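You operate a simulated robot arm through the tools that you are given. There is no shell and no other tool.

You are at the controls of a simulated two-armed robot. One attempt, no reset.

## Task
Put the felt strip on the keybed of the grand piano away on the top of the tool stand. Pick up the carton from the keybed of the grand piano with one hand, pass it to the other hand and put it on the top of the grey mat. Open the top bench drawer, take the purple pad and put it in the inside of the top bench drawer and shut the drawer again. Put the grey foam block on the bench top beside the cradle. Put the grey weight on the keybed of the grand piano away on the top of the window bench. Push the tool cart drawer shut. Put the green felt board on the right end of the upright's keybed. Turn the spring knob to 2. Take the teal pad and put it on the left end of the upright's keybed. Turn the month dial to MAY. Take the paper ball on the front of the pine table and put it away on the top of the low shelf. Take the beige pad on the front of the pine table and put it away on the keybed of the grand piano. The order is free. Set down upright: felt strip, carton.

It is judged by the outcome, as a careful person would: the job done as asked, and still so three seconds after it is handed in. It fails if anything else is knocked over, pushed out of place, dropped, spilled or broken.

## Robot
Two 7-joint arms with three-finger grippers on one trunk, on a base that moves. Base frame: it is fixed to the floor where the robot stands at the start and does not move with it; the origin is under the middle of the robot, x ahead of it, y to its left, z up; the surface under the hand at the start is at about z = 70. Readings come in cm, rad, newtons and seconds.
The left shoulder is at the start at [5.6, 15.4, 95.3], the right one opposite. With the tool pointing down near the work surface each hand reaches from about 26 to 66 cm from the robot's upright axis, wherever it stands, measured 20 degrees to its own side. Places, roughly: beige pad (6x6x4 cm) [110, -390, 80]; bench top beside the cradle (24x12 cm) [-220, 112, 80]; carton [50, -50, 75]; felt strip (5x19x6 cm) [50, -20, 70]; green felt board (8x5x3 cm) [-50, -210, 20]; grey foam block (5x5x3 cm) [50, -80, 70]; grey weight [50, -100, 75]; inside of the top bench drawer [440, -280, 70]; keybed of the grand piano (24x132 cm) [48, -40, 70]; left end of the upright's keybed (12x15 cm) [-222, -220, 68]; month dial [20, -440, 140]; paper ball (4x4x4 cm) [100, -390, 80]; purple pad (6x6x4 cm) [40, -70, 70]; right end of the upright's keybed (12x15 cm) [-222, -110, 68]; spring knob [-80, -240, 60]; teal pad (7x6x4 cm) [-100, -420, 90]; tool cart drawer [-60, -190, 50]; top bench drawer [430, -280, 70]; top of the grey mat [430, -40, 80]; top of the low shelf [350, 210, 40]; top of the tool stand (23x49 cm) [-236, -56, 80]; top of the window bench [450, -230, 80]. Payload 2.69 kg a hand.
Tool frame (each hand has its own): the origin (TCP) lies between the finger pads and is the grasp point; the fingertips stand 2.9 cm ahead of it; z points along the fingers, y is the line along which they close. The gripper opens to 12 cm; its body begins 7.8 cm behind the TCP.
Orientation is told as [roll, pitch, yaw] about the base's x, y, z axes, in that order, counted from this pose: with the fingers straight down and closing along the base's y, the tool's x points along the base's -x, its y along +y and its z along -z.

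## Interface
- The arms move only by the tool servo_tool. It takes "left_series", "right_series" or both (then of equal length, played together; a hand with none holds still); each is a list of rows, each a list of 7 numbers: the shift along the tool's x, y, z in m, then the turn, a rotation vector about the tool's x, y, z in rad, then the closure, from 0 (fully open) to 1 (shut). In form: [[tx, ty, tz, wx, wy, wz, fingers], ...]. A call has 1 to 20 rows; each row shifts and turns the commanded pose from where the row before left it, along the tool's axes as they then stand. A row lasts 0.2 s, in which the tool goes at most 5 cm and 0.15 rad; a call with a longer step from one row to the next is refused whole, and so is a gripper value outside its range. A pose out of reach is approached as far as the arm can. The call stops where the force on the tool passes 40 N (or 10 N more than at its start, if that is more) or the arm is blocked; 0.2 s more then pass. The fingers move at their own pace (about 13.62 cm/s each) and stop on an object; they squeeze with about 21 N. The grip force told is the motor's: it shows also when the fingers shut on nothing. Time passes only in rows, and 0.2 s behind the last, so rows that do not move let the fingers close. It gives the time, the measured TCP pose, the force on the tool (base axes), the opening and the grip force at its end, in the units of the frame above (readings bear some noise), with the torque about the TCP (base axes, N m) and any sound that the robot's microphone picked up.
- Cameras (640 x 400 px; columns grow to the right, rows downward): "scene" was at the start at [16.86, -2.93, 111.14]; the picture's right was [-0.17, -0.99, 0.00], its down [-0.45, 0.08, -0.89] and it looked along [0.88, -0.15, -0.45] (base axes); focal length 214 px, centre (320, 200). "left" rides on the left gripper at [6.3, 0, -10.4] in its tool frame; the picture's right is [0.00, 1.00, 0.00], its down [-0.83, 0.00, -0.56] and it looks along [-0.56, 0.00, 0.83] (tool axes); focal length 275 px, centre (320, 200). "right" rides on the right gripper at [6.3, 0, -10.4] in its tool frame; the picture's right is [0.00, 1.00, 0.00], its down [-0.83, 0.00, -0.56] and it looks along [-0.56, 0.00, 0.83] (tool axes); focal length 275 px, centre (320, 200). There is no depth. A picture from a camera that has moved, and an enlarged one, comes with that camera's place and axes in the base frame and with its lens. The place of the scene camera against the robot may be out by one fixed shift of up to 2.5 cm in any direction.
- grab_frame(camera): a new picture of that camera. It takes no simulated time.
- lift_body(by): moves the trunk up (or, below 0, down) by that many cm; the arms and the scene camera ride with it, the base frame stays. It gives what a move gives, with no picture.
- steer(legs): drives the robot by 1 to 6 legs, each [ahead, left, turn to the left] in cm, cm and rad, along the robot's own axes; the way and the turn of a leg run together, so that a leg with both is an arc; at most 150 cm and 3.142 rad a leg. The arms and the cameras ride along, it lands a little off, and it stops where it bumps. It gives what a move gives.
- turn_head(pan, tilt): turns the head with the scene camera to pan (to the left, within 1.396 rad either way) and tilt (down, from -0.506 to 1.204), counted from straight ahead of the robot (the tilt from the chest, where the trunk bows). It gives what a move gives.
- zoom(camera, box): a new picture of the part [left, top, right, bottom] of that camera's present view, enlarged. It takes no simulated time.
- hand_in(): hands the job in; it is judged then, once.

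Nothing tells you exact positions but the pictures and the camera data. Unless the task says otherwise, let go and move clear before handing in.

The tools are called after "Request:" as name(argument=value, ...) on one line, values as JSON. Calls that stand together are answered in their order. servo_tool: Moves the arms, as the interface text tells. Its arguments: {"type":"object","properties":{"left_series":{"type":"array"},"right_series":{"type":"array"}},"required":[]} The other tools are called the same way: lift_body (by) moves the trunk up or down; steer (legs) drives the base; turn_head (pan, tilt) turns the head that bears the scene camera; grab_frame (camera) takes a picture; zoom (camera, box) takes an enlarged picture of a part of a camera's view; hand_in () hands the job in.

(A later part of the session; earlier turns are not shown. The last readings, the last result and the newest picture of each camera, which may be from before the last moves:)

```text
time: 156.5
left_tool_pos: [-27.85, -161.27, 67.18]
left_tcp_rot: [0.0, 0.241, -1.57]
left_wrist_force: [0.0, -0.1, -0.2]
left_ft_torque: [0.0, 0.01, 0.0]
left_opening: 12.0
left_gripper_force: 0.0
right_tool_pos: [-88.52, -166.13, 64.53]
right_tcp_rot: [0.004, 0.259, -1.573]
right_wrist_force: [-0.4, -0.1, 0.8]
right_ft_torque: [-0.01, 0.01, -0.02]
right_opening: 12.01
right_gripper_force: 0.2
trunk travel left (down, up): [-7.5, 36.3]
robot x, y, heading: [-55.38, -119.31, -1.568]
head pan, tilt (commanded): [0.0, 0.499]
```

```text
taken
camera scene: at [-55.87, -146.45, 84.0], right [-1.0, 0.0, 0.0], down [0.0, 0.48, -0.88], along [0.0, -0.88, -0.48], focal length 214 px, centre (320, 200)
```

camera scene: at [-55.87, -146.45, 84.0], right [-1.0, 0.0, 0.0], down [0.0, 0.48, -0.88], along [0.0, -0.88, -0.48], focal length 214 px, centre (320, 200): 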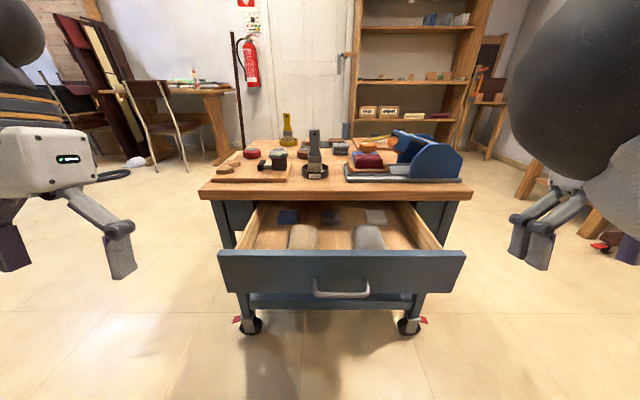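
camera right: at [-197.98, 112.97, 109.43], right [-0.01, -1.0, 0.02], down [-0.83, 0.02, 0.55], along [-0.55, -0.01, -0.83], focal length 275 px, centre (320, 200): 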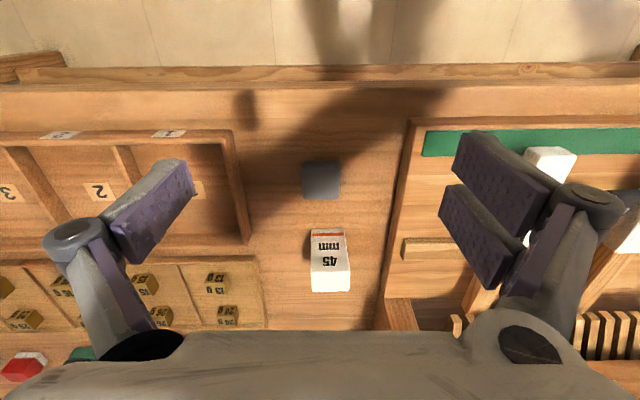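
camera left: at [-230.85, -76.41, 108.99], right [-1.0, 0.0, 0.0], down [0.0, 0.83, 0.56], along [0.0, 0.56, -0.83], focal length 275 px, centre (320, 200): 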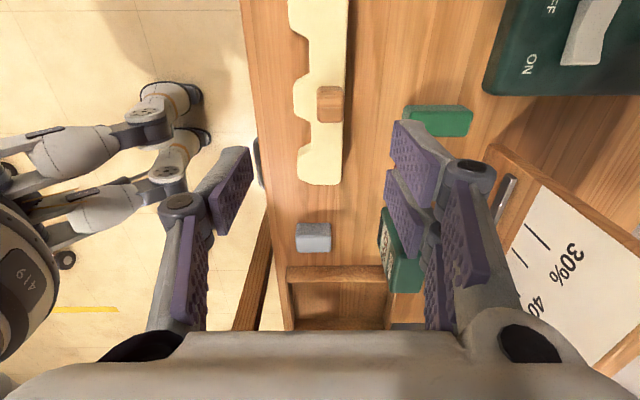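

The trunk bows when lowered, fine. First I push the drawer shut: I close the right hand, pitch it forward and bring it in front of the drawer face, beside the handle.

Request:
servo_tool(right_series=[[0, 0, 0, 0, -0.15, 0, 1], [0, 0, 0, 0, -0.15, 0, 1], [0, 0, 0, 0, -0.15, 0, 1], [0, 0, 0, 0, -0.15, 0, 1], [0, 0, 0, 0, -0.15, 0, 1], [0, 0, 0, 0, -0.15, 0, 1], [0, 0, 0, 0, -0.15, 0, 1], [0.009, 0.0275, 0.0255, 0, 0, 0, 1], [0.009, 0.0275, 0.0255, 0, 0, 0, 1], [0.009, 0.0275, 0.0255, 0, 0, 0, 1], [0.009, 0.0275, 0.0255, 0, 0, 0, 1], [0.009, 0.0275, 0.0255, 0, 0, 0, 1], [0.009, 0.0275, 0.0255, 0, 0, 0, 1]])

Request:
grab_frame(camera="scene")

Request:
grab_frame(camera="right")

```text
time: 159.3
left_tool_pos: [-27.99, -161.24, 67.12]
left_tcp_rot: [0.0, 0.243, -1.57]
left_wrist_force: [0.5, -0.4, -0.4]
left_ft_torque: [0.04, -0.01, 0.0]
left_opening: 11.99
left_gripper_force: 0.1
right_tool_pos: [-89.89, -171.68, 51.24]
right_tcp_rot: [0.009, -0.392, -1.573]
right_wrist_force: [0.0, -0.2, -0.3]
right_ft_torque: [-0.05, -0.02, -0.03]
right_opening: 0.01
right_gripper_force: 20.8
right hand out of reach, approached as far as the arm can: row 1, 2, 3, 4, 5, 6, 7, 8, 9, 10, 11, 12, 13
trunk travel left (down, up): [-7.5, 36.3]
robot x, y, heading: [-55.46, -119.37, -1.569]
head pan, tilt (commanded): [0.0, 0.499]
```

```text
taken
camera scene: at [-55.88, -146.45, 84.0], right [-1.0, 0.0, 0.0], down [0.0, 0.48, -0.88], along [0.0, -0.88, -0.48], focal length 214 px, centre (320, 200)
```

scene: 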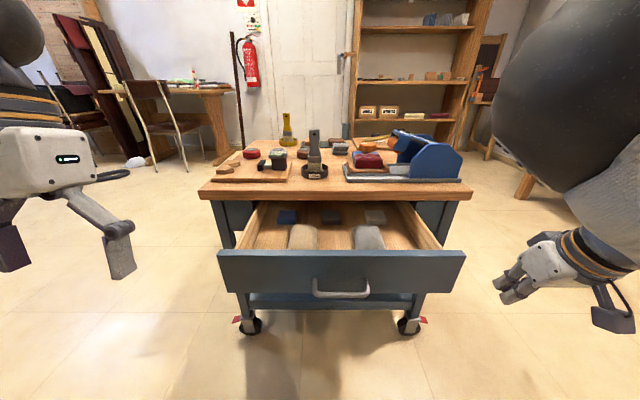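

```text
taken
camera right: at [-89.99, -161.87, 58.35], right [1.0, 0.0, 0.0], down [0.0, -0.56, 0.83], along [0.01, -0.83, -0.56], focal length 275 px, centre (320, 200)
```

right: 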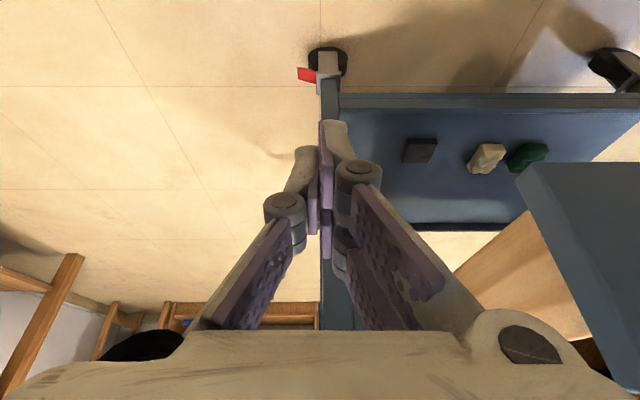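

The right arm was too folded there to reach the pose. In its camera I can see the lower shelf with a black, a cream and a green block. I check where the commanded pose now is with a null step.

Request:
servo_tool(right_series=[[0, 0, 0, 0, 0, 0, 1]])

Request:
zoom(camera="right", box=[320, 60, 640, 260])

```text
time: 159.7
left_tool_pos: [-27.86, -161.3, 67.13]
left_tcp_rot: [0.001, 0.242, -1.569]
left_wrist_force: [0.1, -0.2, -0.2]
left_ft_torque: [-0.03, 0.02, 0.03]
left_opening: 11.99
left_gripper_force: 0.1
right_tool_pos: [-89.88, -171.69, 51.11]
right_tcp_rot: [0.008, -0.39, -1.573]
right_wrist_force: [-0.3, -0.4, 0.8]
right_ft_torque: [-0.01, -0.01, 0.0]
right_opening: 0.01
right_gripper_force: 20.6
trunk travel left (down, up): [-7.5, 36.3]
robot x, y, heading: [-54.71, -119.34, -1.572]
head pan, tilt (commanded): [0.0, 0.499]
```

```text
2.00 times, centred on (480, 160) of right
camera zoom: at [-90.0, -161.87, 58.38], right [1.0, 0.0, 0.0], down [0.0, -0.56, 0.83], along [0.01, -0.83, -0.56], focal length 551 px, centre (0, 280)
```

zoom: 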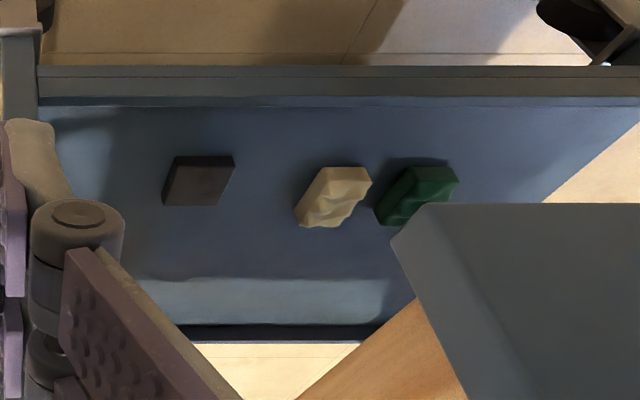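

The drawer front is at y ≈ −174, z 50–58, so my right hand is quite near its edge. I back the base off 14 cm so the arm is less folded, then set the hand up in front of the drawer.

Request:
steer(legs=[[-14, 0, 0]])

Request:
servo_tool(right_series=[[0, 0.03, 0, 0, -0.1, 0, 1], [0, 0.03, 0, 0, -0.1, 0, 1], [0, 0.03, 0, 0, -0.1, 0, 1], [0, 0.03, 0, 0, -0.1, 0, 1], [0, 0.03, 0, 0, -0.1, 0, 1], [0, 0.02, 0, 0, -0.1, 0, 1], [0, 0, 0, 0, 0, 0, 1]])

Request:
grab_frame(camera="scene")

Request:
grab_frame(camera="right")

```text
time: 161.0
left_tool_pos: [-27.88, -147.2, 67.12]
left_tcp_rot: [-0.002, 0.243, -1.568]
left_wrist_force: [-0.2, 0.3, 0.9]
left_ft_torque: [0.02, -0.07, 0.03]
left_opening: 12.01
left_gripper_force: 0.1
right_tool_pos: [-89.81, -157.89, 51.27]
right_tcp_rot: [0.007, -0.391, -1.571]
right_wrist_force: [-0.6, 0.7, 0.3]
right_ft_torque: [-0.01, 0.01, -0.01]
right_opening: 0.01
right_gripper_force: 20.8
trunk travel left (down, up): [-7.5, 36.3]
robot x, y, heading: [-55.3, -105.31, -1.566]
head pan, tilt (commanded): [0.0, 0.499]
```

```text
time: 162.6
left_tool_pos: [-27.84, -147.22, 67.12]
left_tcp_rot: [0.0, 0.243, -1.568]
left_wrist_force: [-0.4, 0.1, -0.1]
left_ft_torque: [-0.02, -0.01, -0.01]
left_opening: 11.99
left_gripper_force: 0.1
right_tool_pos: [-81.16, -159.83, 47.56]
right_tcp_rot: [0.021, -0.983, -1.578]
right_wrist_force: [0.3, 0.4, 0.2]
right_ft_torque: [0.01, 0.04, -0.01]
right_opening: 0.0
right_gripper_force: 20.8
right hand out of reach, approached as far as the arm can: row 1, 2, 3, 4, 5, 6
trunk travel left (down, up): [-7.5, 36.3]
robot x, y, heading: [-55.45, -105.72, -1.568]
head pan, tilt (commanded): [0.0, 0.499]
```

```text
taken
camera scene: at [-55.89, -132.45, 84.0], right [-1.0, 0.0, 0.0], down [0.0, 0.48, -0.88], along [0.0, -0.88, -0.48], focal length 214 px, centre (320, 200)
```

scene: 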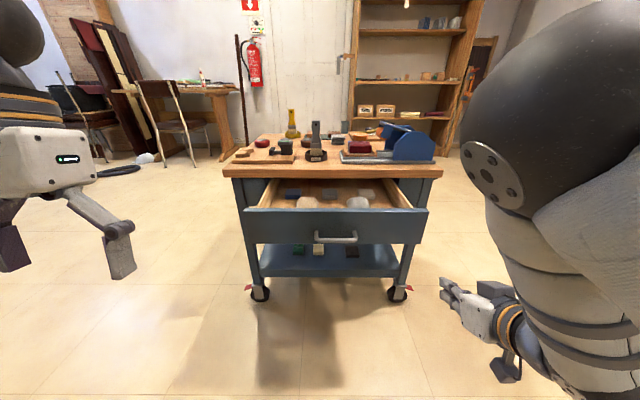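

```text
taken
camera right: at [-81.26, -147.63, 48.08], right [1.0, 0.01, 0.01], down [-0.01, 0.0, 1.0], along [0.01, -1.0, 0.0], focal length 275 px, centre (320, 200)
```

right: 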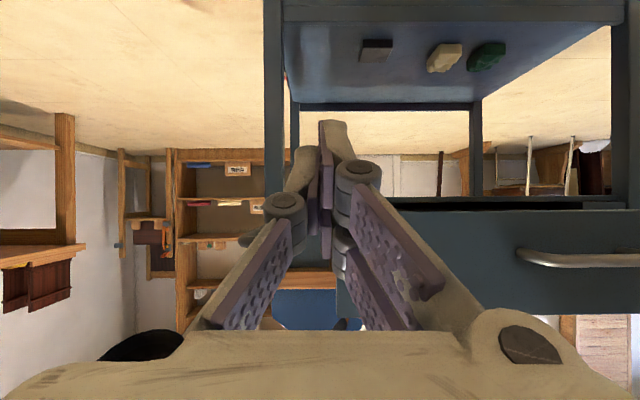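

The hand now points forward. I raise it to drawer-front height beside the handle, then drive forward so the arm can push through the full stroke.

Request:
servo_tool(right_series=[[-0.0187, 0.02, -0.0125, 0, 0, 0, 1], [-0.0187, 0.02, -0.0125, 0, 0, 0, 1], [-0.0187, 0.02, -0.0125, 0, 0, 0, 1], [-0.0187, 0.02, -0.0125, 0, 0, 0, 1], [0, 0, 0, 0, 0, 0, 1]])

Request:
grab_frame(camera="right")

```text
time: 163.8
left_tool_pos: [-27.87, -147.33, 67.15]
left_tcp_rot: [0.0, 0.242, -1.567]
left_wrist_force: [-0.3, -0.3, -0.7]
left_ft_torque: [-0.01, 0.03, -0.02]
left_opening: 11.97
left_gripper_force: 0.0
right_tool_pos: [-81.34, -159.97, 48.11]
right_tcp_rot: [0.013, -0.991, -1.578]
right_wrist_force: [-0.7, -1.2, 0.6]
right_ft_torque: [-0.01, 0.01, 0.0]
right_opening: 0.01
right_gripper_force: 20.9
right hand out of reach, approached as far as the arm can: row 1, 2, 3, 4
trunk travel left (down, up): [-7.5, 36.3]
robot x, y, heading: [-54.82, -105.19, -1.561]
head pan, tilt (commanded): [0.0, 0.499]
```

```text
taken
camera right: at [-81.4, -147.73, 48.57], right [1.0, 0.01, 0.0], down [0.0, 0.01, 1.0], along [0.01, -1.0, 0.01], focal length 275 px, centre (320, 200)
```

right: 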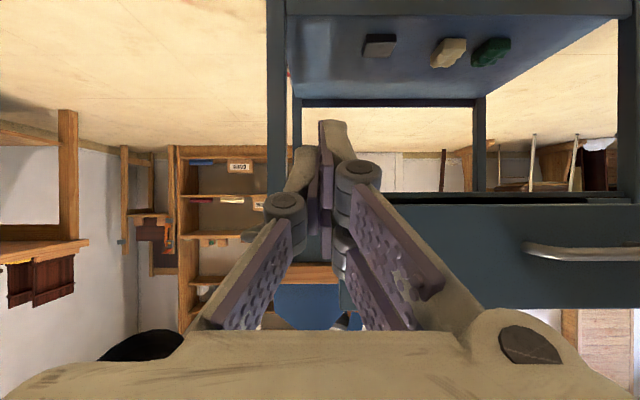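

The arm is at its fold limit with the trunk this low. I raise the trunk again, which gives a better arm posture for the drawer height.

Request:
lift_body(by=20)

Request:
servo_tool(right_series=[[0, 0.02, 0, 0, 0, 0, 1], [0, 0.02, 0, 0, 0, 0, 1], [0, 0.02, 0, 0, 0, 0, 1], [0, 0.02, 0, 0, 0, 0, 1], [0, 0, 0, 0, 0, 0, 1]])

```text
time: 166.0
left_tool_pos: [-27.82, -147.21, 87.15]
left_tcp_rot: [-0.003, 0.242, -1.568]
left_wrist_force: [0.5, 0.3, -0.4]
left_ft_torque: [0.04, -0.04, -0.03]
left_opening: 12.03
left_gripper_force: 0.0
right_tool_pos: [-81.46, -159.84, 68.1]
right_tcp_rot: [0.013, -0.989, -1.581]
right_wrist_force: [0.5, 0.1, 0.3]
right_ft_torque: [-0.02, 0.0, 0.04]
right_opening: 0.0
right_gripper_force: 20.8
trunk travel left (down, up): [-27.5, 16.3]
robot x, y, heading: [-55.19, -105.32, -1.564]
head pan, tilt (commanded): [0.0, 0.499]
```

```text
time: 167.2
left_tool_pos: [-27.82, -147.12, 87.12]
left_tcp_rot: [0.0, 0.242, -1.567]
left_wrist_force: [-0.1, -0.4, -0.4]
left_ft_torque: [0.01, 0.01, -0.01]
left_opening: 12.0
left_gripper_force: 0.1
right_tool_pos: [-77.77, -161.33, 71.1]
right_tcp_rot: [0.019, -0.986, -1.577]
right_wrist_force: [-0.3, 0.1, 0.8]
right_ft_torque: [0.0, -0.01, 0.03]
right_opening: 0.0
right_gripper_force: 20.5
right hand out of reach, approached as far as the arm can: row 1, 2, 3, 4
trunk travel left (down, up): [-27.5, 16.3]
robot x, y, heading: [-55.46, -105.46, -1.564]
head pan, tilt (commanded): [0.0, 0.499]
```

Request:
servo_tool(right_series=[[0.0312, 0, 0.0207, 0, 0, 0, 1], [0.0312, 0, 0.0207, 0, 0, 0, 1], [0.0312, 0, 0.0207, 0, 0, 0, 1], [0.0312, 0, 0.0207, 0, 0, 0, 1], [0, 0, 0, 0, 0, 0, 1]])

Request:
grab_frame(camera="scene")

Request:
grab_frame(camera="right")

```text
time: 168.4
left_tool_pos: [-27.87, -147.27, 87.25]
left_tcp_rot: [0.0, 0.242, -1.568]
left_wrist_force: [0.1, -0.4, 0.6]
left_ft_torque: [0.04, -0.03, -0.01]
left_opening: 11.97
left_gripper_force: 0.1
right_tool_pos: [-83.89, -164.31, 61.32]
right_tcp_rot: [0.024, -0.975, -1.584]
right_wrist_force: [-0.5, 0.3, -0.3]
right_ft_torque: [0.0, 0.04, 0.03]
right_opening: 0.0
right_gripper_force: 21.0
right hand out of reach, approached as far as the arm can: row 1, 2, 3, 4
trunk travel left (down, up): [-27.5, 16.3]
robot x, y, heading: [-55.19, -105.22, -1.56]
head pan, tilt (commanded): [0.0, 0.499]
```

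```text
taken
camera scene: at [-55.91, -125.87, 105.77], right [-1.0, 0.0, 0.0], down [0.0, 0.48, -0.88], along [0.0, -0.88, -0.48], focal length 214 px, centre (320, 200)
```

scene: 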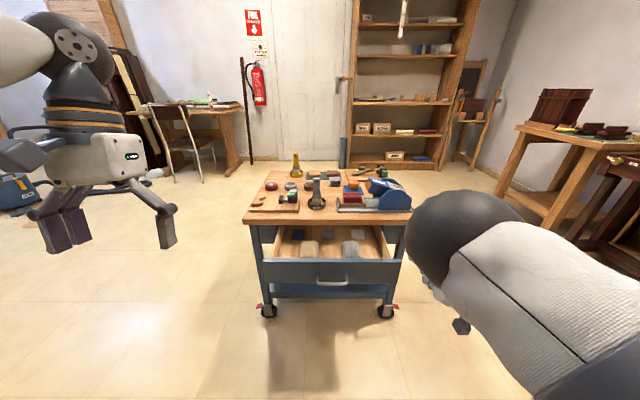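

```text
taken
camera right: at [-83.95, -152.02, 61.92], right [1.0, 0.01, 0.01], down [-0.01, -0.01, 1.0], along [0.01, -1.0, -0.01], focal length 275 px, centre (320, 200)
```

right: 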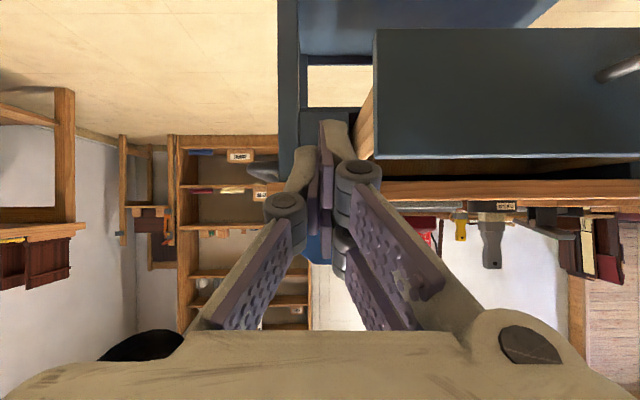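

The wrist is awkward at such a strong forward pitch so close in. I back off more and re-pose the right hand further out with a milder forward pitch.

Request:
steer(legs=[[-18, 0, 0]])

Request:
servo_tool(right_series=[[0, 0, 0, 0, 0.13, 0, 1], [0, 0, 0, 0, 0.13, 0, 1], [0, 0, 0, 0, 0.13, 0, 1], [0, 0, 0, 0, 0.13, 0, 1], [0, 0, 0, 0, 0, 0, 1]])

Request:
grab_frame(camera="scene")

```text
time: 169.9
left_tool_pos: [-27.81, -129.25, 87.19]
left_tcp_rot: [0.0, 0.243, -1.569]
left_wrist_force: [0.6, 0.4, 0.0]
left_ft_torque: [-0.02, -0.03, 0.02]
left_opening: 12.0
left_gripper_force: 0.1
right_tool_pos: [-83.88, -146.29, 61.32]
right_tcp_rot: [0.025, -0.975, -1.583]
right_wrist_force: [-0.5, 0.1, 0.1]
right_ft_torque: [0.01, 0.01, 0.01]
right_opening: 0.0
right_gripper_force: 21.0
trunk travel left (down, up): [-27.5, 16.3]
robot x, y, heading: [-55.0, -87.27, -1.566]
head pan, tilt (commanded): [0.0, 0.499]
```

```text
time: 171.1
left_tool_pos: [-27.95, -129.23, 87.02]
left_tcp_rot: [0.001, 0.242, -1.568]
left_wrist_force: [0.8, 0.6, 0.9]
left_ft_torque: [0.01, 0.01, 0.01]
left_opening: 11.98
left_gripper_force: 0.1
right_tool_pos: [-83.79, -146.23, 61.29]
right_tcp_rot: [0.017, -0.456, -1.569]
right_wrist_force: [0.0, 0.7, -0.8]
right_ft_torque: [-0.01, 0.02, 0.0]
right_opening: 0.02
right_gripper_force: 20.8
trunk travel left (down, up): [-27.5, 16.3]
robot x, y, heading: [-55.17, -87.7, -1.563]
head pan, tilt (commanded): [0.0, 0.499]
```

```text
taken
camera scene: at [-55.97, -107.85, 105.76], right [-1.0, -0.01, 0.0], down [0.0, 0.48, -0.88], along [0.0, -0.88, -0.48], focal length 214 px, centre (320, 200)
```

scene: 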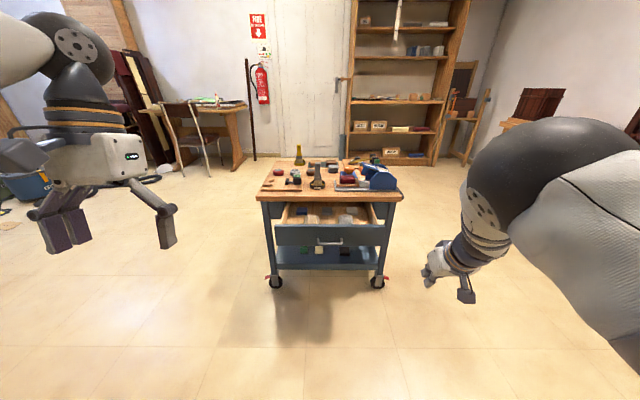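

Request:
servo_tool(right_series=[[0.0103, 0.0367, 0.021, 0, 0, 0, 1], [0.0103, 0.0367, 0.021, 0, 0, 0, 1], [0.0103, 0.0367, 0.021, 0, 0, 0, 1], [0, 0, 0, 0, 0, 0, 1]])

Request:
grab_frame(camera="scene")

Request:
grab_frame(camera="right")

```text
time: 172.1
left_tool_pos: [-28.0, -129.2, 87.14]
left_tcp_rot: [0.0, 0.243, -1.568]
left_wrist_force: [-0.6, -0.8, 0.3]
left_ft_torque: [-0.02, 0.03, 0.04]
left_opening: 12.0
left_gripper_force: 0.1
right_tool_pos: [-72.89, -146.32, 54.54]
right_tcp_rot: [0.017, -0.455, -1.57]
right_wrist_force: [0.0, -0.5, -0.1]
right_ft_torque: [0.01, 0.01, 0.02]
right_opening: 0.0
right_gripper_force: 20.6
trunk travel left (down, up): [-27.5, 16.3]
robot x, y, heading: [-55.75, -87.17, -1.56]
head pan, tilt (commanded): [0.0, 0.499]
```

```text
taken
camera scene: at [-55.98, -107.85, 105.77], right [-1.0, -0.01, 0.0], down [0.0, 0.48, -0.88], along [0.0, -0.88, -0.48], focal length 214 px, centre (320, 200)
```

scene: 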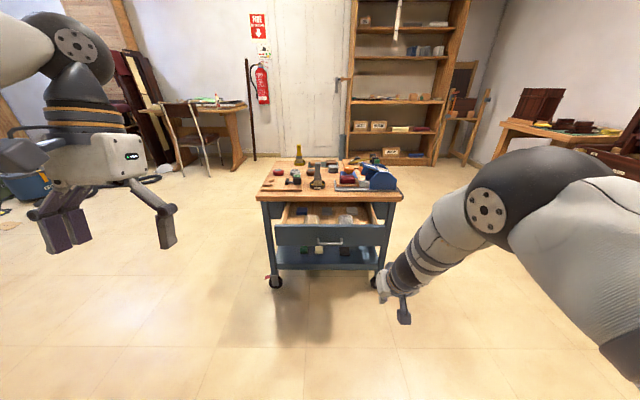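

```text
taken
camera right: at [-72.95, -135.98, 61.11], right [1.0, 0.01, 0.01], down [0.0, -0.5, 0.86], along [0.02, -0.86, -0.5], focal length 275 px, centre (320, 200)
```

right: 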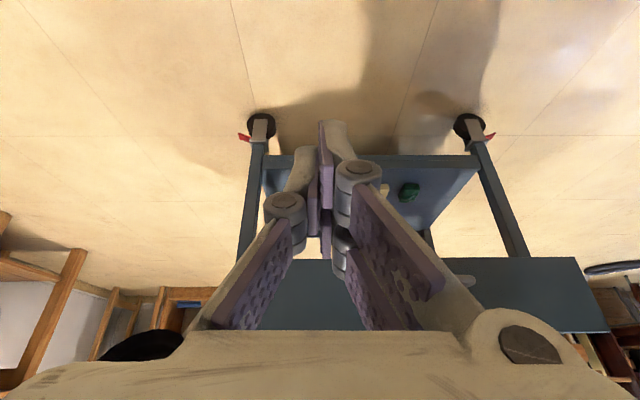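

Good pose. I now pull the hand back towards me a bit (so there is stroke left for pushing) and see how far the arm permits.

Request:
servo_tool(right_series=[[0.0315, 0, -0.0154, 0, 0, 0, 1], [0.0315, 0, -0.0154, 0, 0, 0, 1], [0.0315, 0, -0.0154, 0, 0, 0, 1], [0, 0, 0, 0, 0, 0, 1]])

```text
time: 173.1
left_tool_pos: [-27.87, -129.19, 87.2]
left_tcp_rot: [0.0, 0.245, -1.567]
left_wrist_force: [0.4, -0.7, -0.2]
left_ft_torque: [-0.02, -0.02, 0.02]
left_opening: 11.99
left_gripper_force: 0.1
right_tool_pos: [-72.93, -135.61, 54.65]
right_tcp_rot: [0.016, -0.455, -1.569]
right_wrist_force: [-0.1, 0.7, -0.3]
right_ft_torque: [-0.03, -0.01, -0.02]
right_opening: 0.03
right_gripper_force: 21.0
trunk travel left (down, up): [-27.5, 16.3]
robot x, y, heading: [-55.13, -87.35, -1.566]
head pan, tilt (commanded): [0.0, 0.499]
```

Request:
servo_tool(right_series=[[0.0225, 0, -0.011, 0, 0, 0, 1], [0.0225, 0, -0.011, 0, 0, 0, 1], [0, 0, 0, 0, 0, 0, 1]])

Request:
steer(legs=[[36, 0, 0]])

Request:
grab_frame(camera="scene")

Request:
grab_frame(camera="right")

```text
time: 173.9
left_tool_pos: [-27.8, -129.13, 87.09]
left_tcp_rot: [0.0, 0.243, -1.567]
left_wrist_force: [0.8, 0.0, 0.2]
left_ft_torque: [0.03, 0.01, -0.01]
left_opening: 11.98
left_gripper_force: 0.0
right_tool_pos: [-73.11, -130.65, 54.67]
right_tcp_rot: [0.02, -0.45, -1.569]
right_wrist_force: [0.0, 0.0, 0.5]
right_ft_torque: [-0.02, 0.02, -0.03]
right_opening: 0.01
right_gripper_force: 21.1
trunk travel left (down, up): [-27.5, 16.3]
robot x, y, heading: [-55.04, -87.43, -1.567]
head pan, tilt (commanded): [0.0, 0.499]
```

```text
time: 176.2
left_tool_pos: [-27.45, -165.62, 87.07]
left_tcp_rot: [0.0, 0.242, -1.562]
left_wrist_force: [-0.2, 0.2, 0.1]
left_ft_torque: [0.05, 0.01, -0.02]
left_opening: 12.02
left_gripper_force: 0.1
right_tool_pos: [-72.54, -167.18, 54.6]
right_tcp_rot: [0.02, -0.45, -1.565]
right_wrist_force: [0.2, 0.0, -0.5]
right_ft_torque: [0.01, 0.01, 0.0]
right_opening: 0.0
right_gripper_force: 21.0
trunk travel left (down, up): [-27.5, 16.3]
robot x, y, heading: [-55.16, -123.73, -1.561]
head pan, tilt (commanded): [0.0, 0.499]
```

```text
taken
camera scene: at [-55.63, -144.38, 105.76], right [-1.0, -0.01, 0.0], down [0.0, 0.48, -0.88], along [0.01, -0.88, -0.48], focal length 214 px, centre (320, 200)
```

scene: 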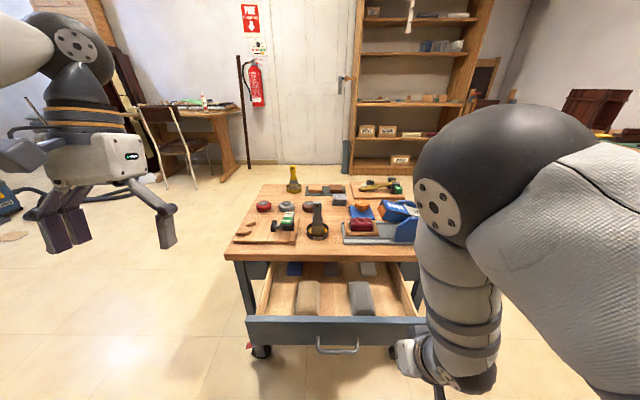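

```text
taken
camera right: at [-72.84, -156.94, 61.19], right [1.0, 0.02, 0.02], down [-0.01, -0.51, 0.86], along [0.02, -0.86, -0.51], focal length 275 px, centre (320, 200)
```

right: 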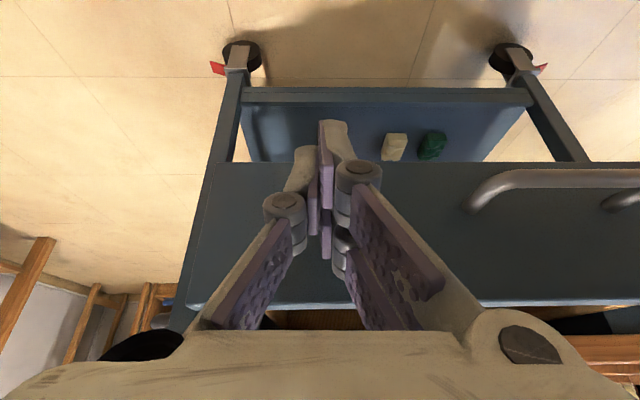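

Well lined up with the drawer face right of the handle. I push forward in small steps.

Request:
servo_tool(right_series=[[-0.009, 0, 0.00435, 0, 0, 0, 1], [-0.009, 0, 0.00435, 0, 0, 0, 1], [-0.009, 0, 0.00435, 0, 0, 0, 1], [-0.009, 0, 0.00435, 0, 0, 0, 1], [-0.009, 0, 0.00435, 0, 0, 0, 1], [-0.009, 0, 0.00435, 0, 0, 0, 1], [-0.009, 0, 0.00435, 0, 0, 0, 1], [-0.009, 0, 0.00435, 0, 0, 0, 1]])

Request:
grab_frame(camera="scene")

```text
time: 178.0
left_tool_pos: [-27.46, -165.61, 87.1]
left_tcp_rot: [0.001, 0.242, -1.562]
left_wrist_force: [0.4, -0.3, -0.3]
left_ft_torque: [0.03, 0.05, 0.01]
left_opening: 12.01
left_gripper_force: 0.1
right_tool_pos: [-72.48, -175.14, 54.6]
right_tcp_rot: [0.022, -0.451, -1.568]
right_wrist_force: [-0.2, -0.2, -0.3]
right_ft_torque: [-0.01, 0.01, 0.02]
right_opening: 0.0
right_gripper_force: 21.0
trunk travel left (down, up): [-27.5, 16.3]
robot x, y, heading: [-55.09, -123.99, -1.563]
head pan, tilt (commanded): [0.0, 0.499]
```

```text
taken
camera scene: at [-55.63, -144.35, 105.76], right [-1.0, -0.01, 0.0], down [0.0, 0.48, -0.88], along [0.01, -0.88, -0.48], focal length 214 px, centre (320, 200)
```

scene: 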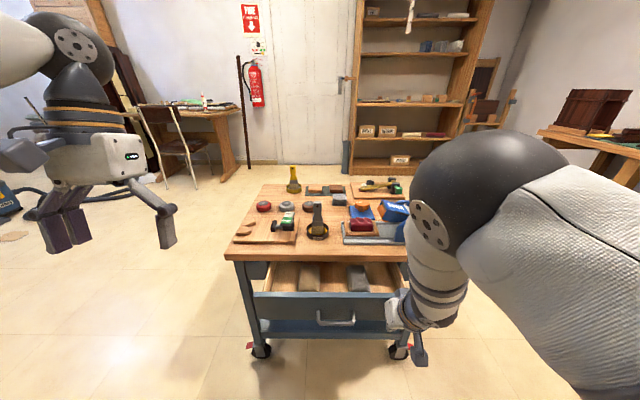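

The drawer is sliding in. I keep pushing.

Request:
servo_tool(right_series=[[-0.009, 0, 0.00435, 0, 0, 0, 1], [-0.009, 0, 0.00435, 0, 0, 0, 1], [-0.009, 0, 0.00435, 0, 0, 0, 1], [-0.009, 0, 0.00435, 0, 0, 0, 1], [-0.009, 0, 0.00435, 0, 0, 0, 1], [-0.009, 0, 0.00435, 0, 0, 0, 1], [-0.009, 0, 0.00435, 0, 0, 0, 1], [-0.009, 0, 0.00435, 0, 0, 0, 1]])

Request:
grab_frame(camera="scene")

Request:
grab_frame(camera="right")

```text
time: 179.8
left_tool_pos: [-27.44, -165.59, 87.17]
left_tcp_rot: [0.0, 0.243, -1.563]
left_wrist_force: [-0.5, -0.1, -0.1]
left_ft_torque: [0.03, 0.0, -0.01]
left_opening: 11.99
left_gripper_force: 0.0
right_tool_pos: [-72.29, -183.19, 54.55]
right_tcp_rot: [0.022, -0.453, -1.564]
right_wrist_force: [0.3, 1.2, 0.0]
right_ft_torque: [0.0, 0.02, 0.03]
right_opening: 0.0
right_gripper_force: 20.9
trunk travel left (down, up): [-27.5, 16.3]
robot x, y, heading: [-54.86, -124.17, -1.561]
head pan, tilt (commanded): [0.0, 0.499]
```

```text
taken
camera scene: at [-55.63, -144.36, 105.76], right [-1.0, -0.01, 0.0], down [0.0, 0.48, -0.88], along [0.01, -0.88, -0.48], focal length 214 px, centre (320, 200)
```

scene: 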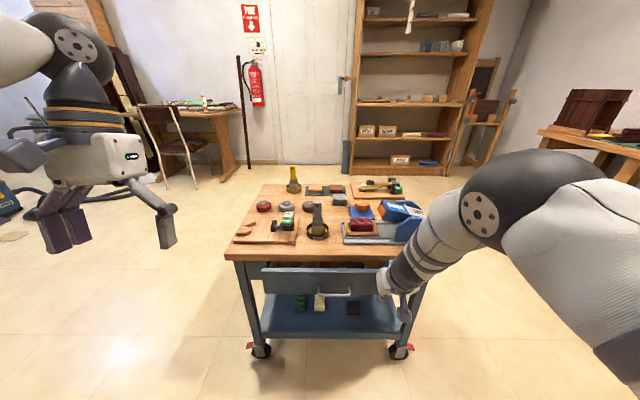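

```text
taken
camera right: at [-72.61, -172.97, 61.26], right [1.0, 0.02, 0.02], down [-0.01, -0.51, 0.86], along [0.02, -0.86, -0.5], focal length 275 px, centre (320, 200)
```

right: 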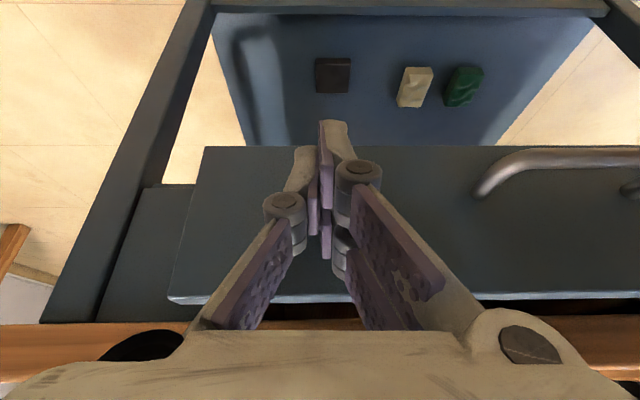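

Request:
servo_tool(right_series=[[-0.009, 0, 0.00435, 0, 0, 0, 1], [-0.009, 0, 0.00435, 0, 0, 0, 1], [-0.009, 0, 0.00435, 0, 0, 0, 1], [-0.009, 0, 0.00435, 0, 0, 0, 1], [-0.009, 0, 0.00435, 0, 0, 0, 1], [-0.009, 0, 0.00435, 0, 0, 0, 1]])

Request:
grab_frame(camera="scene")

Request:
grab_frame(camera="right")

```text
time: 181.0
left_tool_pos: [-27.52, -165.51, 87.21]
left_tcp_rot: [-0.004, 0.242, -1.564]
left_wrist_force: [-0.8, -0.3, 0.0]
left_ft_torque: [0.0, 0.01, -0.04]
left_opening: 11.97
left_gripper_force: 0.1
right_tool_pos: [-72.33, -187.09, 54.26]
right_tcp_rot: [0.025, -0.431, -1.567]
right_wrist_force: [-2.0, 10.2, 2.5]
right_ft_torque: [0.08, -0.11, 0.02]
right_opening: 0.0
right_gripper_force: 20.8
trunk travel left (down, up): [-27.5, 16.3]
robot x, y, heading: [-54.86, -124.01, -1.562]
head pan, tilt (commanded): [0.0, 0.499]
stopped in row 5 (right hand): the force on the tool passed its limit at 49 N (the readings are from after the stop); the commanded pose is now the measured one
```

```text
taken
camera scene: at [-55.66, -144.26, 105.76], right [-1.0, -0.01, 0.0], down [0.0, 0.48, -0.88], along [0.01, -0.88, -0.48], focal length 214 px, centre (320, 200)
```

scene: 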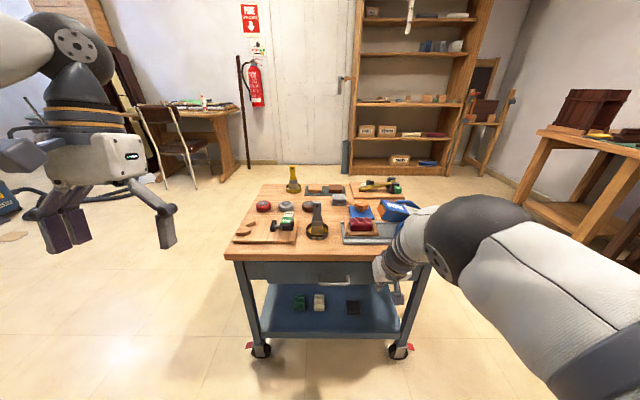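

```text
taken
camera right: at [-72.63, -177.0, 61.02], right [1.0, 0.02, 0.02], down [-0.01, -0.52, 0.85], along [0.03, -0.85, -0.52], focal length 275 px, centre (320, 200)
```

right: 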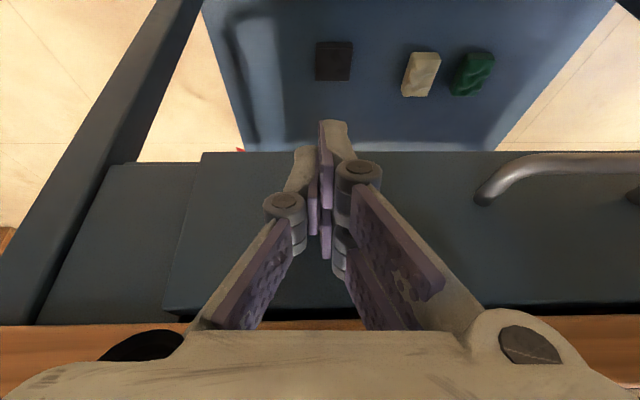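

Request:
zoom(camera="scene", box=[210, 220, 450, 370])

Request:
zoom(camera="right", box=[0, 100, 320, 340])

```text
2.67 times, centred on (330, 295) of scene
camera zoom: at [-55.66, -144.26, 105.76], right [-1.0, -0.01, 0.0], down [0.0, 0.48, -0.88], along [0.01, -0.88, -0.48], focal length 572 px, centre (293, -53)
```

zoom: 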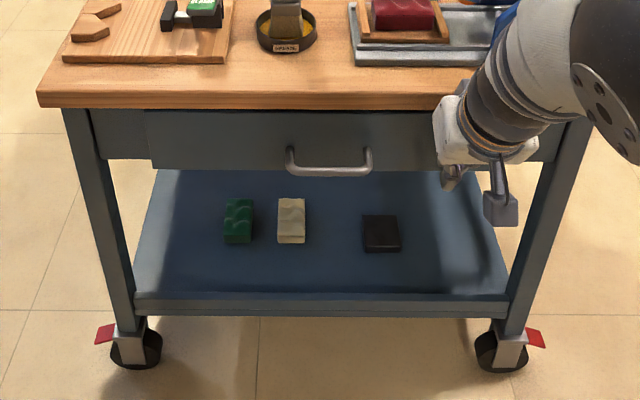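

```text
1.67 times, centred on (160, 220) of right
camera zoom: at [-72.63, -177.0, 61.02], right [1.0, 0.02, 0.02], down [-0.01, -0.52, 0.85], along [0.03, -0.85, -0.52], focal length 459 px, centre (587, 167)
```

zoom: 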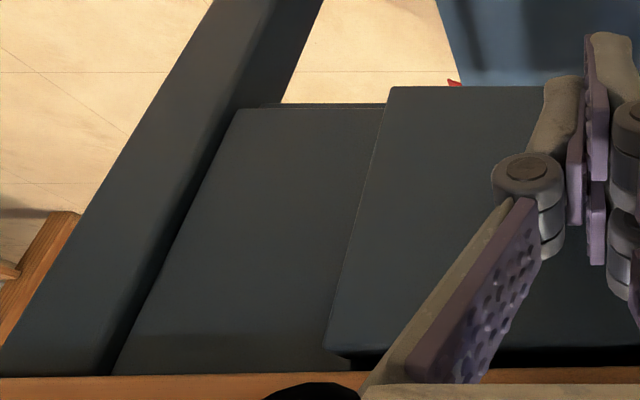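

Request:
servo_tool(right_series=[[0.036, 0, -0.0174, 0, 0, 0, 1], [0.036, 0, -0.0174, 0, 0, 0, 1], [0.027, 0, -0.013, 0, 0, 0, 1], [0, -0.04, 0, 0, 0, 0, 1], [0, -0.04, 0, 0, 0, 0, 1], [0, -0.04, 0, 0, 0, 0, 1]])

Request:
grab_frame(camera="right")

Request:
zoom(camera="scene", box=[210, 220, 450, 370])

```text
time: 182.4
left_tool_pos: [-27.46, -165.63, 87.16]
left_tcp_rot: [-0.001, 0.242, -1.564]
left_wrist_force: [0.3, 0.8, -0.2]
left_ft_torque: [-0.01, 0.02, 0.02]
left_opening: 11.99
left_gripper_force: 0.1
right_tool_pos: [-84.44, -176.44, 54.43]
right_tcp_rot: [0.024, -0.436, -1.564]
right_wrist_force: [-0.7, -1.3, -0.7]
right_ft_torque: [0.0, 0.01, 0.0]
right_opening: 0.01
right_gripper_force: 21.3
trunk travel left (down, up): [-27.5, 16.3]
robot x, y, heading: [-54.99, -123.63, -1.56]
head pan, tilt (commanded): [0.0, 0.499]
```

```text
taken
camera right: at [-84.77, -166.22, 61.07], right [1.0, 0.02, 0.02], down [-0.01, -0.52, 0.85], along [0.03, -0.85, -0.52], focal length 275 px, centre (320, 200)
```

right: 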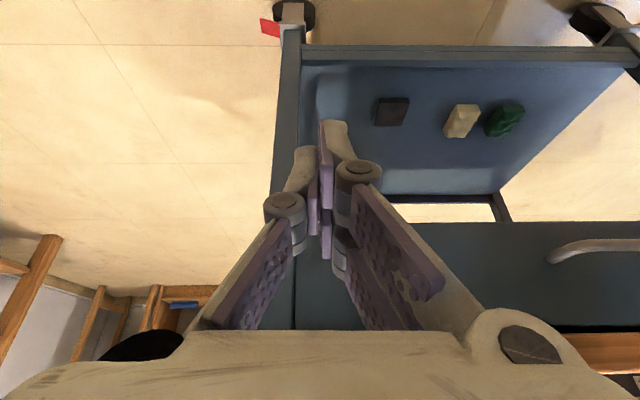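

```text
2.67 times, centred on (330, 295) of scene
camera zoom: at [-55.68, -144.3, 105.76], right [-1.0, -0.01, 0.0], down [0.0, 0.48, -0.88], along [0.01, -0.88, -0.48], focal length 572 px, centre (293, -53)
```

zoom: 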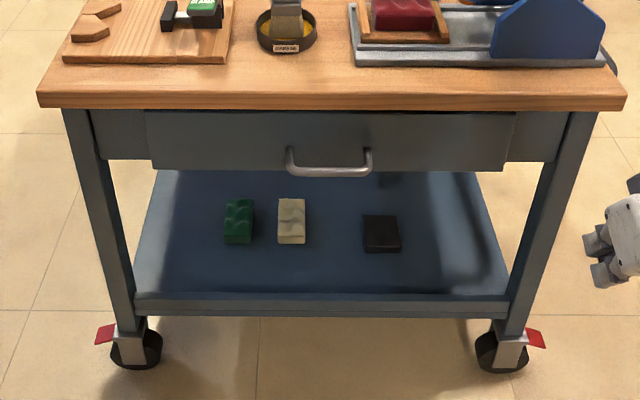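

Request:
grab_frame(camera="scene")

Request:
zoom(camera="scene", box=[210, 150, 450, 300])

```text
taken
camera scene: at [-55.68, -144.3, 105.76], right [-1.0, -0.01, 0.0], down [0.0, 0.48, -0.88], along [0.01, -0.88, -0.48], focal length 214 px, centre (320, 200)
```

scene: 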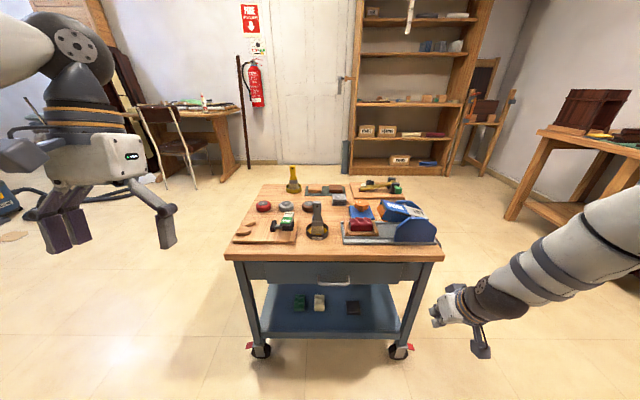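

```text
2.67 times, centred on (330, 225) of scene
camera zoom: at [-55.68, -144.3, 105.76], right [-1.0, -0.01, 0.0], down [0.0, 0.48, -0.88], along [0.01, -0.88, -0.48], focal length 572 px, centre (293, 133)
```

zoom: 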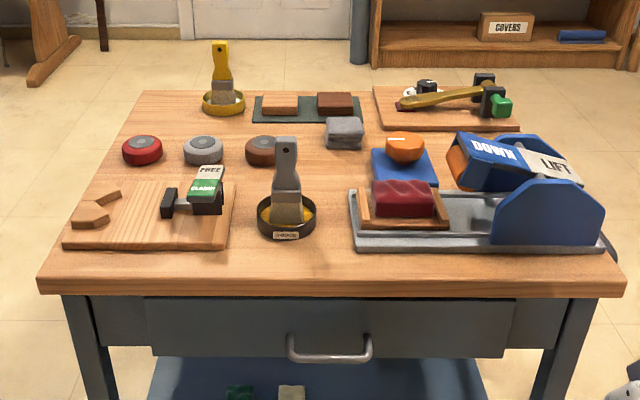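

Everything on the cart is in order and the drawer looks shut. To be sure it is at its stop rather than my knuckles touching the top's edge, I push once more with a flatter hand.

Request:
servo_tool(right_series=[[0, 0, 0, 0, -0.14, 0, 1], [0, 0, 0, 0, -0.14, 0, 1], [0, 0.04, 0, 0, 0, 0, 1], [0, 0.04, 0, 0, 0, 0, 1], [0, 0.04, 0, 0, 0, 0, 1], [0, 0, 0, 0, 0, 0, 1]])

Request:
grab_frame(camera="right")

```text
time: 183.8
left_tool_pos: [-27.47, -165.61, 87.15]
left_tcp_rot: [-0.001, 0.244, -1.563]
left_wrist_force: [-0.7, 0.5, -0.6]
left_ft_torque: [0.03, -0.03, 0.01]
left_opening: 12.04
left_gripper_force: 0.1
right_tool_pos: [-72.34, -176.3, 54.53]
right_tcp_rot: [0.027, -0.717, -1.575]
right_wrist_force: [-0.3, -0.4, 0.4]
right_ft_torque: [-0.02, 0.02, -0.03]
right_opening: 0.0
right_gripper_force: 20.3
trunk travel left (down, up): [-27.5, 16.3]
robot x, y, heading: [-55.18, -123.82, -1.561]
head pan, tilt (commanded): [0.0, 0.499]
```

```text
taken
camera right: at [-72.65, -164.73, 58.15], right [1.0, 0.02, 0.02], down [-0.01, -0.26, 0.97], along [0.02, -0.96, -0.26], focal length 275 px, centre (320, 200)
```

right: 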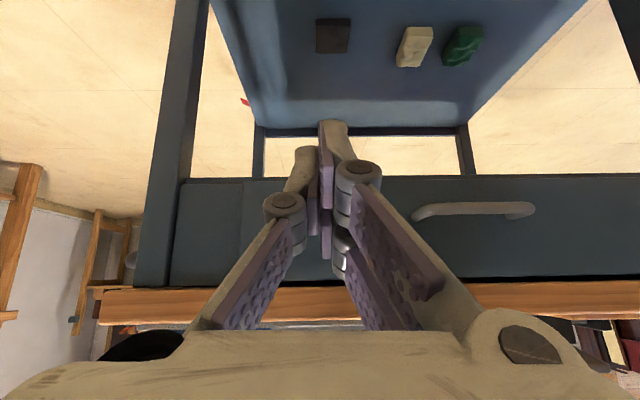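

Request:
servo_tool(right_series=[[-0.0151, 0, 0.0131, 0, 0, 0, 1], [-0.0151, 0, 0.0131, 0, 0, 0, 1], [-0.0151, 0, 0.0131, 0, 0, 0, 1], [-0.0075, 0, 0.0066, 0, 0, 0, 1], [-0.0075, 0, 0.0066, 0, 0, 0, 1], [-0.0075, 0, 0.0066, 0, 0, 0, 1], [-0.0075, 0, 0.0066, 0, 0, 0, 1], [-0.0075, 0, 0.0066, 0, 0, 0, 1], [-0.0075, 0, 0.0066, 0, 0, 0, 1], [-0.0075, 0, 0.0066, 0, 0, 0, 1]])

Request:
grab_frame(camera="right")

```text
time: 185.7
left_tool_pos: [-27.44, -165.5, 87.21]
left_tcp_rot: [0.0, 0.242, -1.565]
left_wrist_force: [0.7, 1.2, 0.0]
left_ft_torque: [-0.01, 0.0, 0.02]
left_opening: 12.01
left_gripper_force: 0.1
right_tool_pos: [-72.41, -186.88, 53.87]
right_tcp_rot: [0.029, -0.696, -1.575]
right_wrist_force: [0.1, 13.4, 2.4]
right_ft_torque: [0.06, -0.04, -0.01]
right_opening: 0.0
right_gripper_force: 21.1
trunk travel left (down, up): [-27.5, 16.3]
robot x, y, heading: [-55.28, -123.63, -1.567]
head pan, tilt (commanded): [0.0, 0.499]
stopped in row 9 (right hand): the force on the tool passed its limit at 51 N (the readings are from after the stop); the commanded pose is now the measured one
```

```text
taken
camera right: at [-72.65, -175.3, 57.88], right [1.0, 0.02, 0.02], down [-0.01, -0.28, 0.96], along [0.02, -0.96, -0.28], focal length 275 px, centre (320, 200)
```

right: 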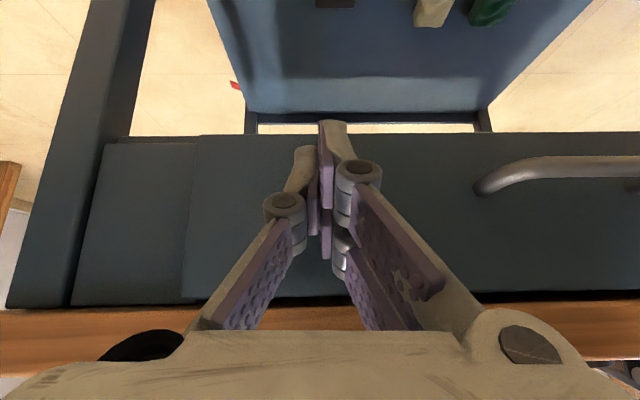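

The stop is at the same place with a different hand angle, so the drawer is shut. I bring the right hand back to a neutral raised pose.

Request:
servo_tool(right_series=[[0.038, 0, -0.031, 0, 0, 0, 1], [0.038, 0, -0.031, 0, 0, 0, 1], [0.02, 0, -0.017, 0, 0, 0, 1], [-0.032, -0.01, -0.036, 0, 0, 0, 0.5], [-0.032, -0.01, -0.036, 0, 0, 0, 0], [-0.032, -0.01, -0.036, 0, 0, 0, 0], [-0.032, -0.01, -0.036, 0, 0, 0, 0], [-0.032, -0.01, -0.036, 0, 0, 0, 0], [-0.032, -0.01, -0.036, 0, 0, 0, 0], [0, -0.02, 0, 0, 0.14, 0, 0], [0, -0.02, 0, 0, 0.14, 0, 0], [0, 0, 0, 0, 0.14, 0, 0], [0, 0, 0, 0, 0.14, 0, 0], [0, 0, 0, 0, 0.14, 0, 0]])

Request:
grab_frame(camera="scene")

```text
time: 188.7
left_tool_pos: [-27.65, -165.54, 87.06]
left_tcp_rot: [-0.001, 0.243, -1.565]
left_wrist_force: [0.4, -0.3, -0.1]
left_ft_torque: [-0.04, -0.01, -0.03]
left_opening: 12.0
left_gripper_force: 0.1
right_tool_pos: [-81.85, -175.59, 77.08]
right_tcp_rot: [0.023, 0.003, -1.555]
right_wrist_force: [-0.2, -0.1, -0.3]
right_ft_torque: [0.04, -0.03, 0.0]
right_opening: 12.01
right_gripper_force: 0.0
right hand out of reach, approached as far as the arm can: row 6, 7
trunk travel left (down, up): [-27.5, 16.3]
robot x, y, heading: [-55.21, -123.71, -1.563]
head pan, tilt (commanded): [0.0, 0.499]
```

```text
taken
camera scene: at [-55.67, -144.27, 105.76], right [-1.0, -0.01, 0.0], down [0.0, 0.48, -0.88], along [0.01, -0.88, -0.48], focal length 214 px, centre (320, 200)
```

scene: 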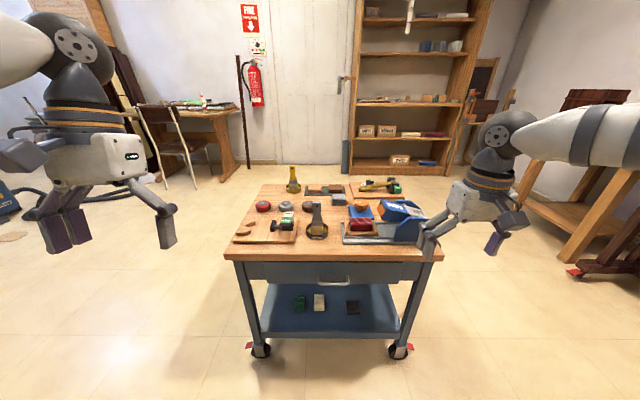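

Next the green felt board on the lower shelf, at about (−46, −205, 18), long side along y. I pull the right hand aside, lower the trunk and bring the left hand low in front of the shelf, pitched forward.

Request:
servo_tool(right_series=[[0.03, -0.03, -0.01, 0, 0, 0, 0], [0.03, -0.03, -0.01, 0, 0, 0, 0], [0.03, -0.03, -0.01, 0, 0, 0, 0], [0, 0, 0, 0, 0, 0, 0]])

Request:
lift_body(by=-27)

Request:
servo_tool(left_series=[[-0.0236, -0.0257, 0.0236, 0, 0, 0, 0], [-0.0236, -0.0257, 0.0236, 0, 0, 0, 0], [-0.0236, -0.0257, 0.0236, 0, 0, 0, 0], [-0.0236, -0.0257, 0.0236, 0, 0, 0, 0], [-0.0236, -0.0257, 0.0236, 0, 0, 0, 0], [-0.0236, -0.0257, 0.0236, 0, 0, 0, 0], [-0.0236, -0.0257, 0.0236, 0, 0, 0, 0]])

Request:
grab_frame(camera="scene")

```text
time: 189.7
left_tool_pos: [-27.51, -165.63, 87.21]
left_tcp_rot: [0.001, 0.243, -1.565]
left_wrist_force: [-0.1, -0.7, -0.4]
left_ft_torque: [0.01, 0.0, 0.0]
left_opening: 11.99
left_gripper_force: 0.0
right_tool_pos: [-91.12, -166.47, 79.87]
right_tcp_rot: [0.023, -0.001, -1.555]
right_wrist_force: [-0.6, -1.0, -0.6]
right_ft_torque: [0.04, -0.01, 0.03]
right_opening: 11.98
right_gripper_force: 0.0
trunk travel left (down, up): [-27.5, 16.3]
robot x, y, heading: [-54.84, -123.45, -1.566]
head pan, tilt (commanded): [0.0, 0.499]
```

```text
time: 192.5
left_tool_pos: [-27.52, -165.49, 60.12]
left_tcp_rot: [0.0, 0.243, -1.565]
left_wrist_force: [-0.4, 0.6, 0.4]
left_ft_torque: [0.03, 0.01, 0.03]
left_opening: 12.02
left_gripper_force: 0.1
right_tool_pos: [-91.2, -166.74, 52.83]
right_tcp_rot: [0.022, -0.002, -1.555]
right_wrist_force: [-0.5, 0.6, 0.0]
right_ft_torque: [-0.06, 0.01, 0.03]
right_opening: 11.98
right_gripper_force: 0.1
trunk travel left (down, up): [-0.5, 43.3]
robot x, y, heading: [-54.68, -123.79, -1.566]
head pan, tilt (commanded): [0.0, 0.499]
```

```text
time: 194.1
left_tool_pos: [-45.39, -177.66, 39.9]
left_tcp_rot: [-0.001, 0.24, -1.564]
left_wrist_force: [0.3, -0.3, -0.4]
left_ft_torque: [-0.02, -0.03, 0.02]
left_opening: 12.0
left_gripper_force: 0.1
right_tool_pos: [-91.05, -166.73, 52.75]
right_tcp_rot: [0.024, -0.002, -1.556]
right_wrist_force: [0.2, 0.2, -0.7]
right_ft_torque: [-0.03, 0.0, 0.0]
right_opening: 11.96
right_gripper_force: 0.0
trunk travel left (down, up): [-0.5, 43.3]
robot x, y, heading: [-54.69, -123.55, -1.56]
head pan, tilt (commanded): [0.0, 0.499]
```

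```text
taken
camera scene: at [-55.6, -152.63, 77.68], right [-1.0, -0.01, 0.0], down [0.0, 0.48, -0.88], along [0.01, -0.88, -0.48], focal length 214 px, centre (320, 200)
```

scene: 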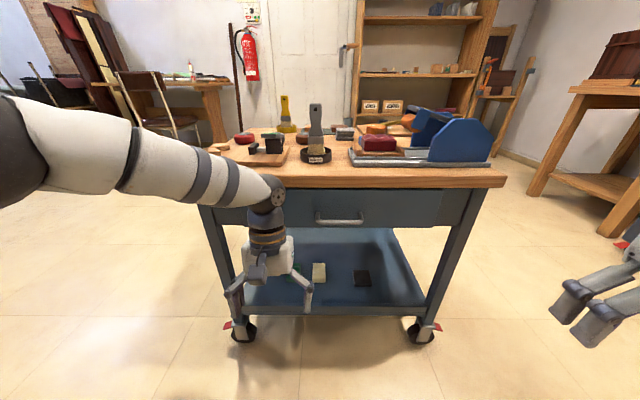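

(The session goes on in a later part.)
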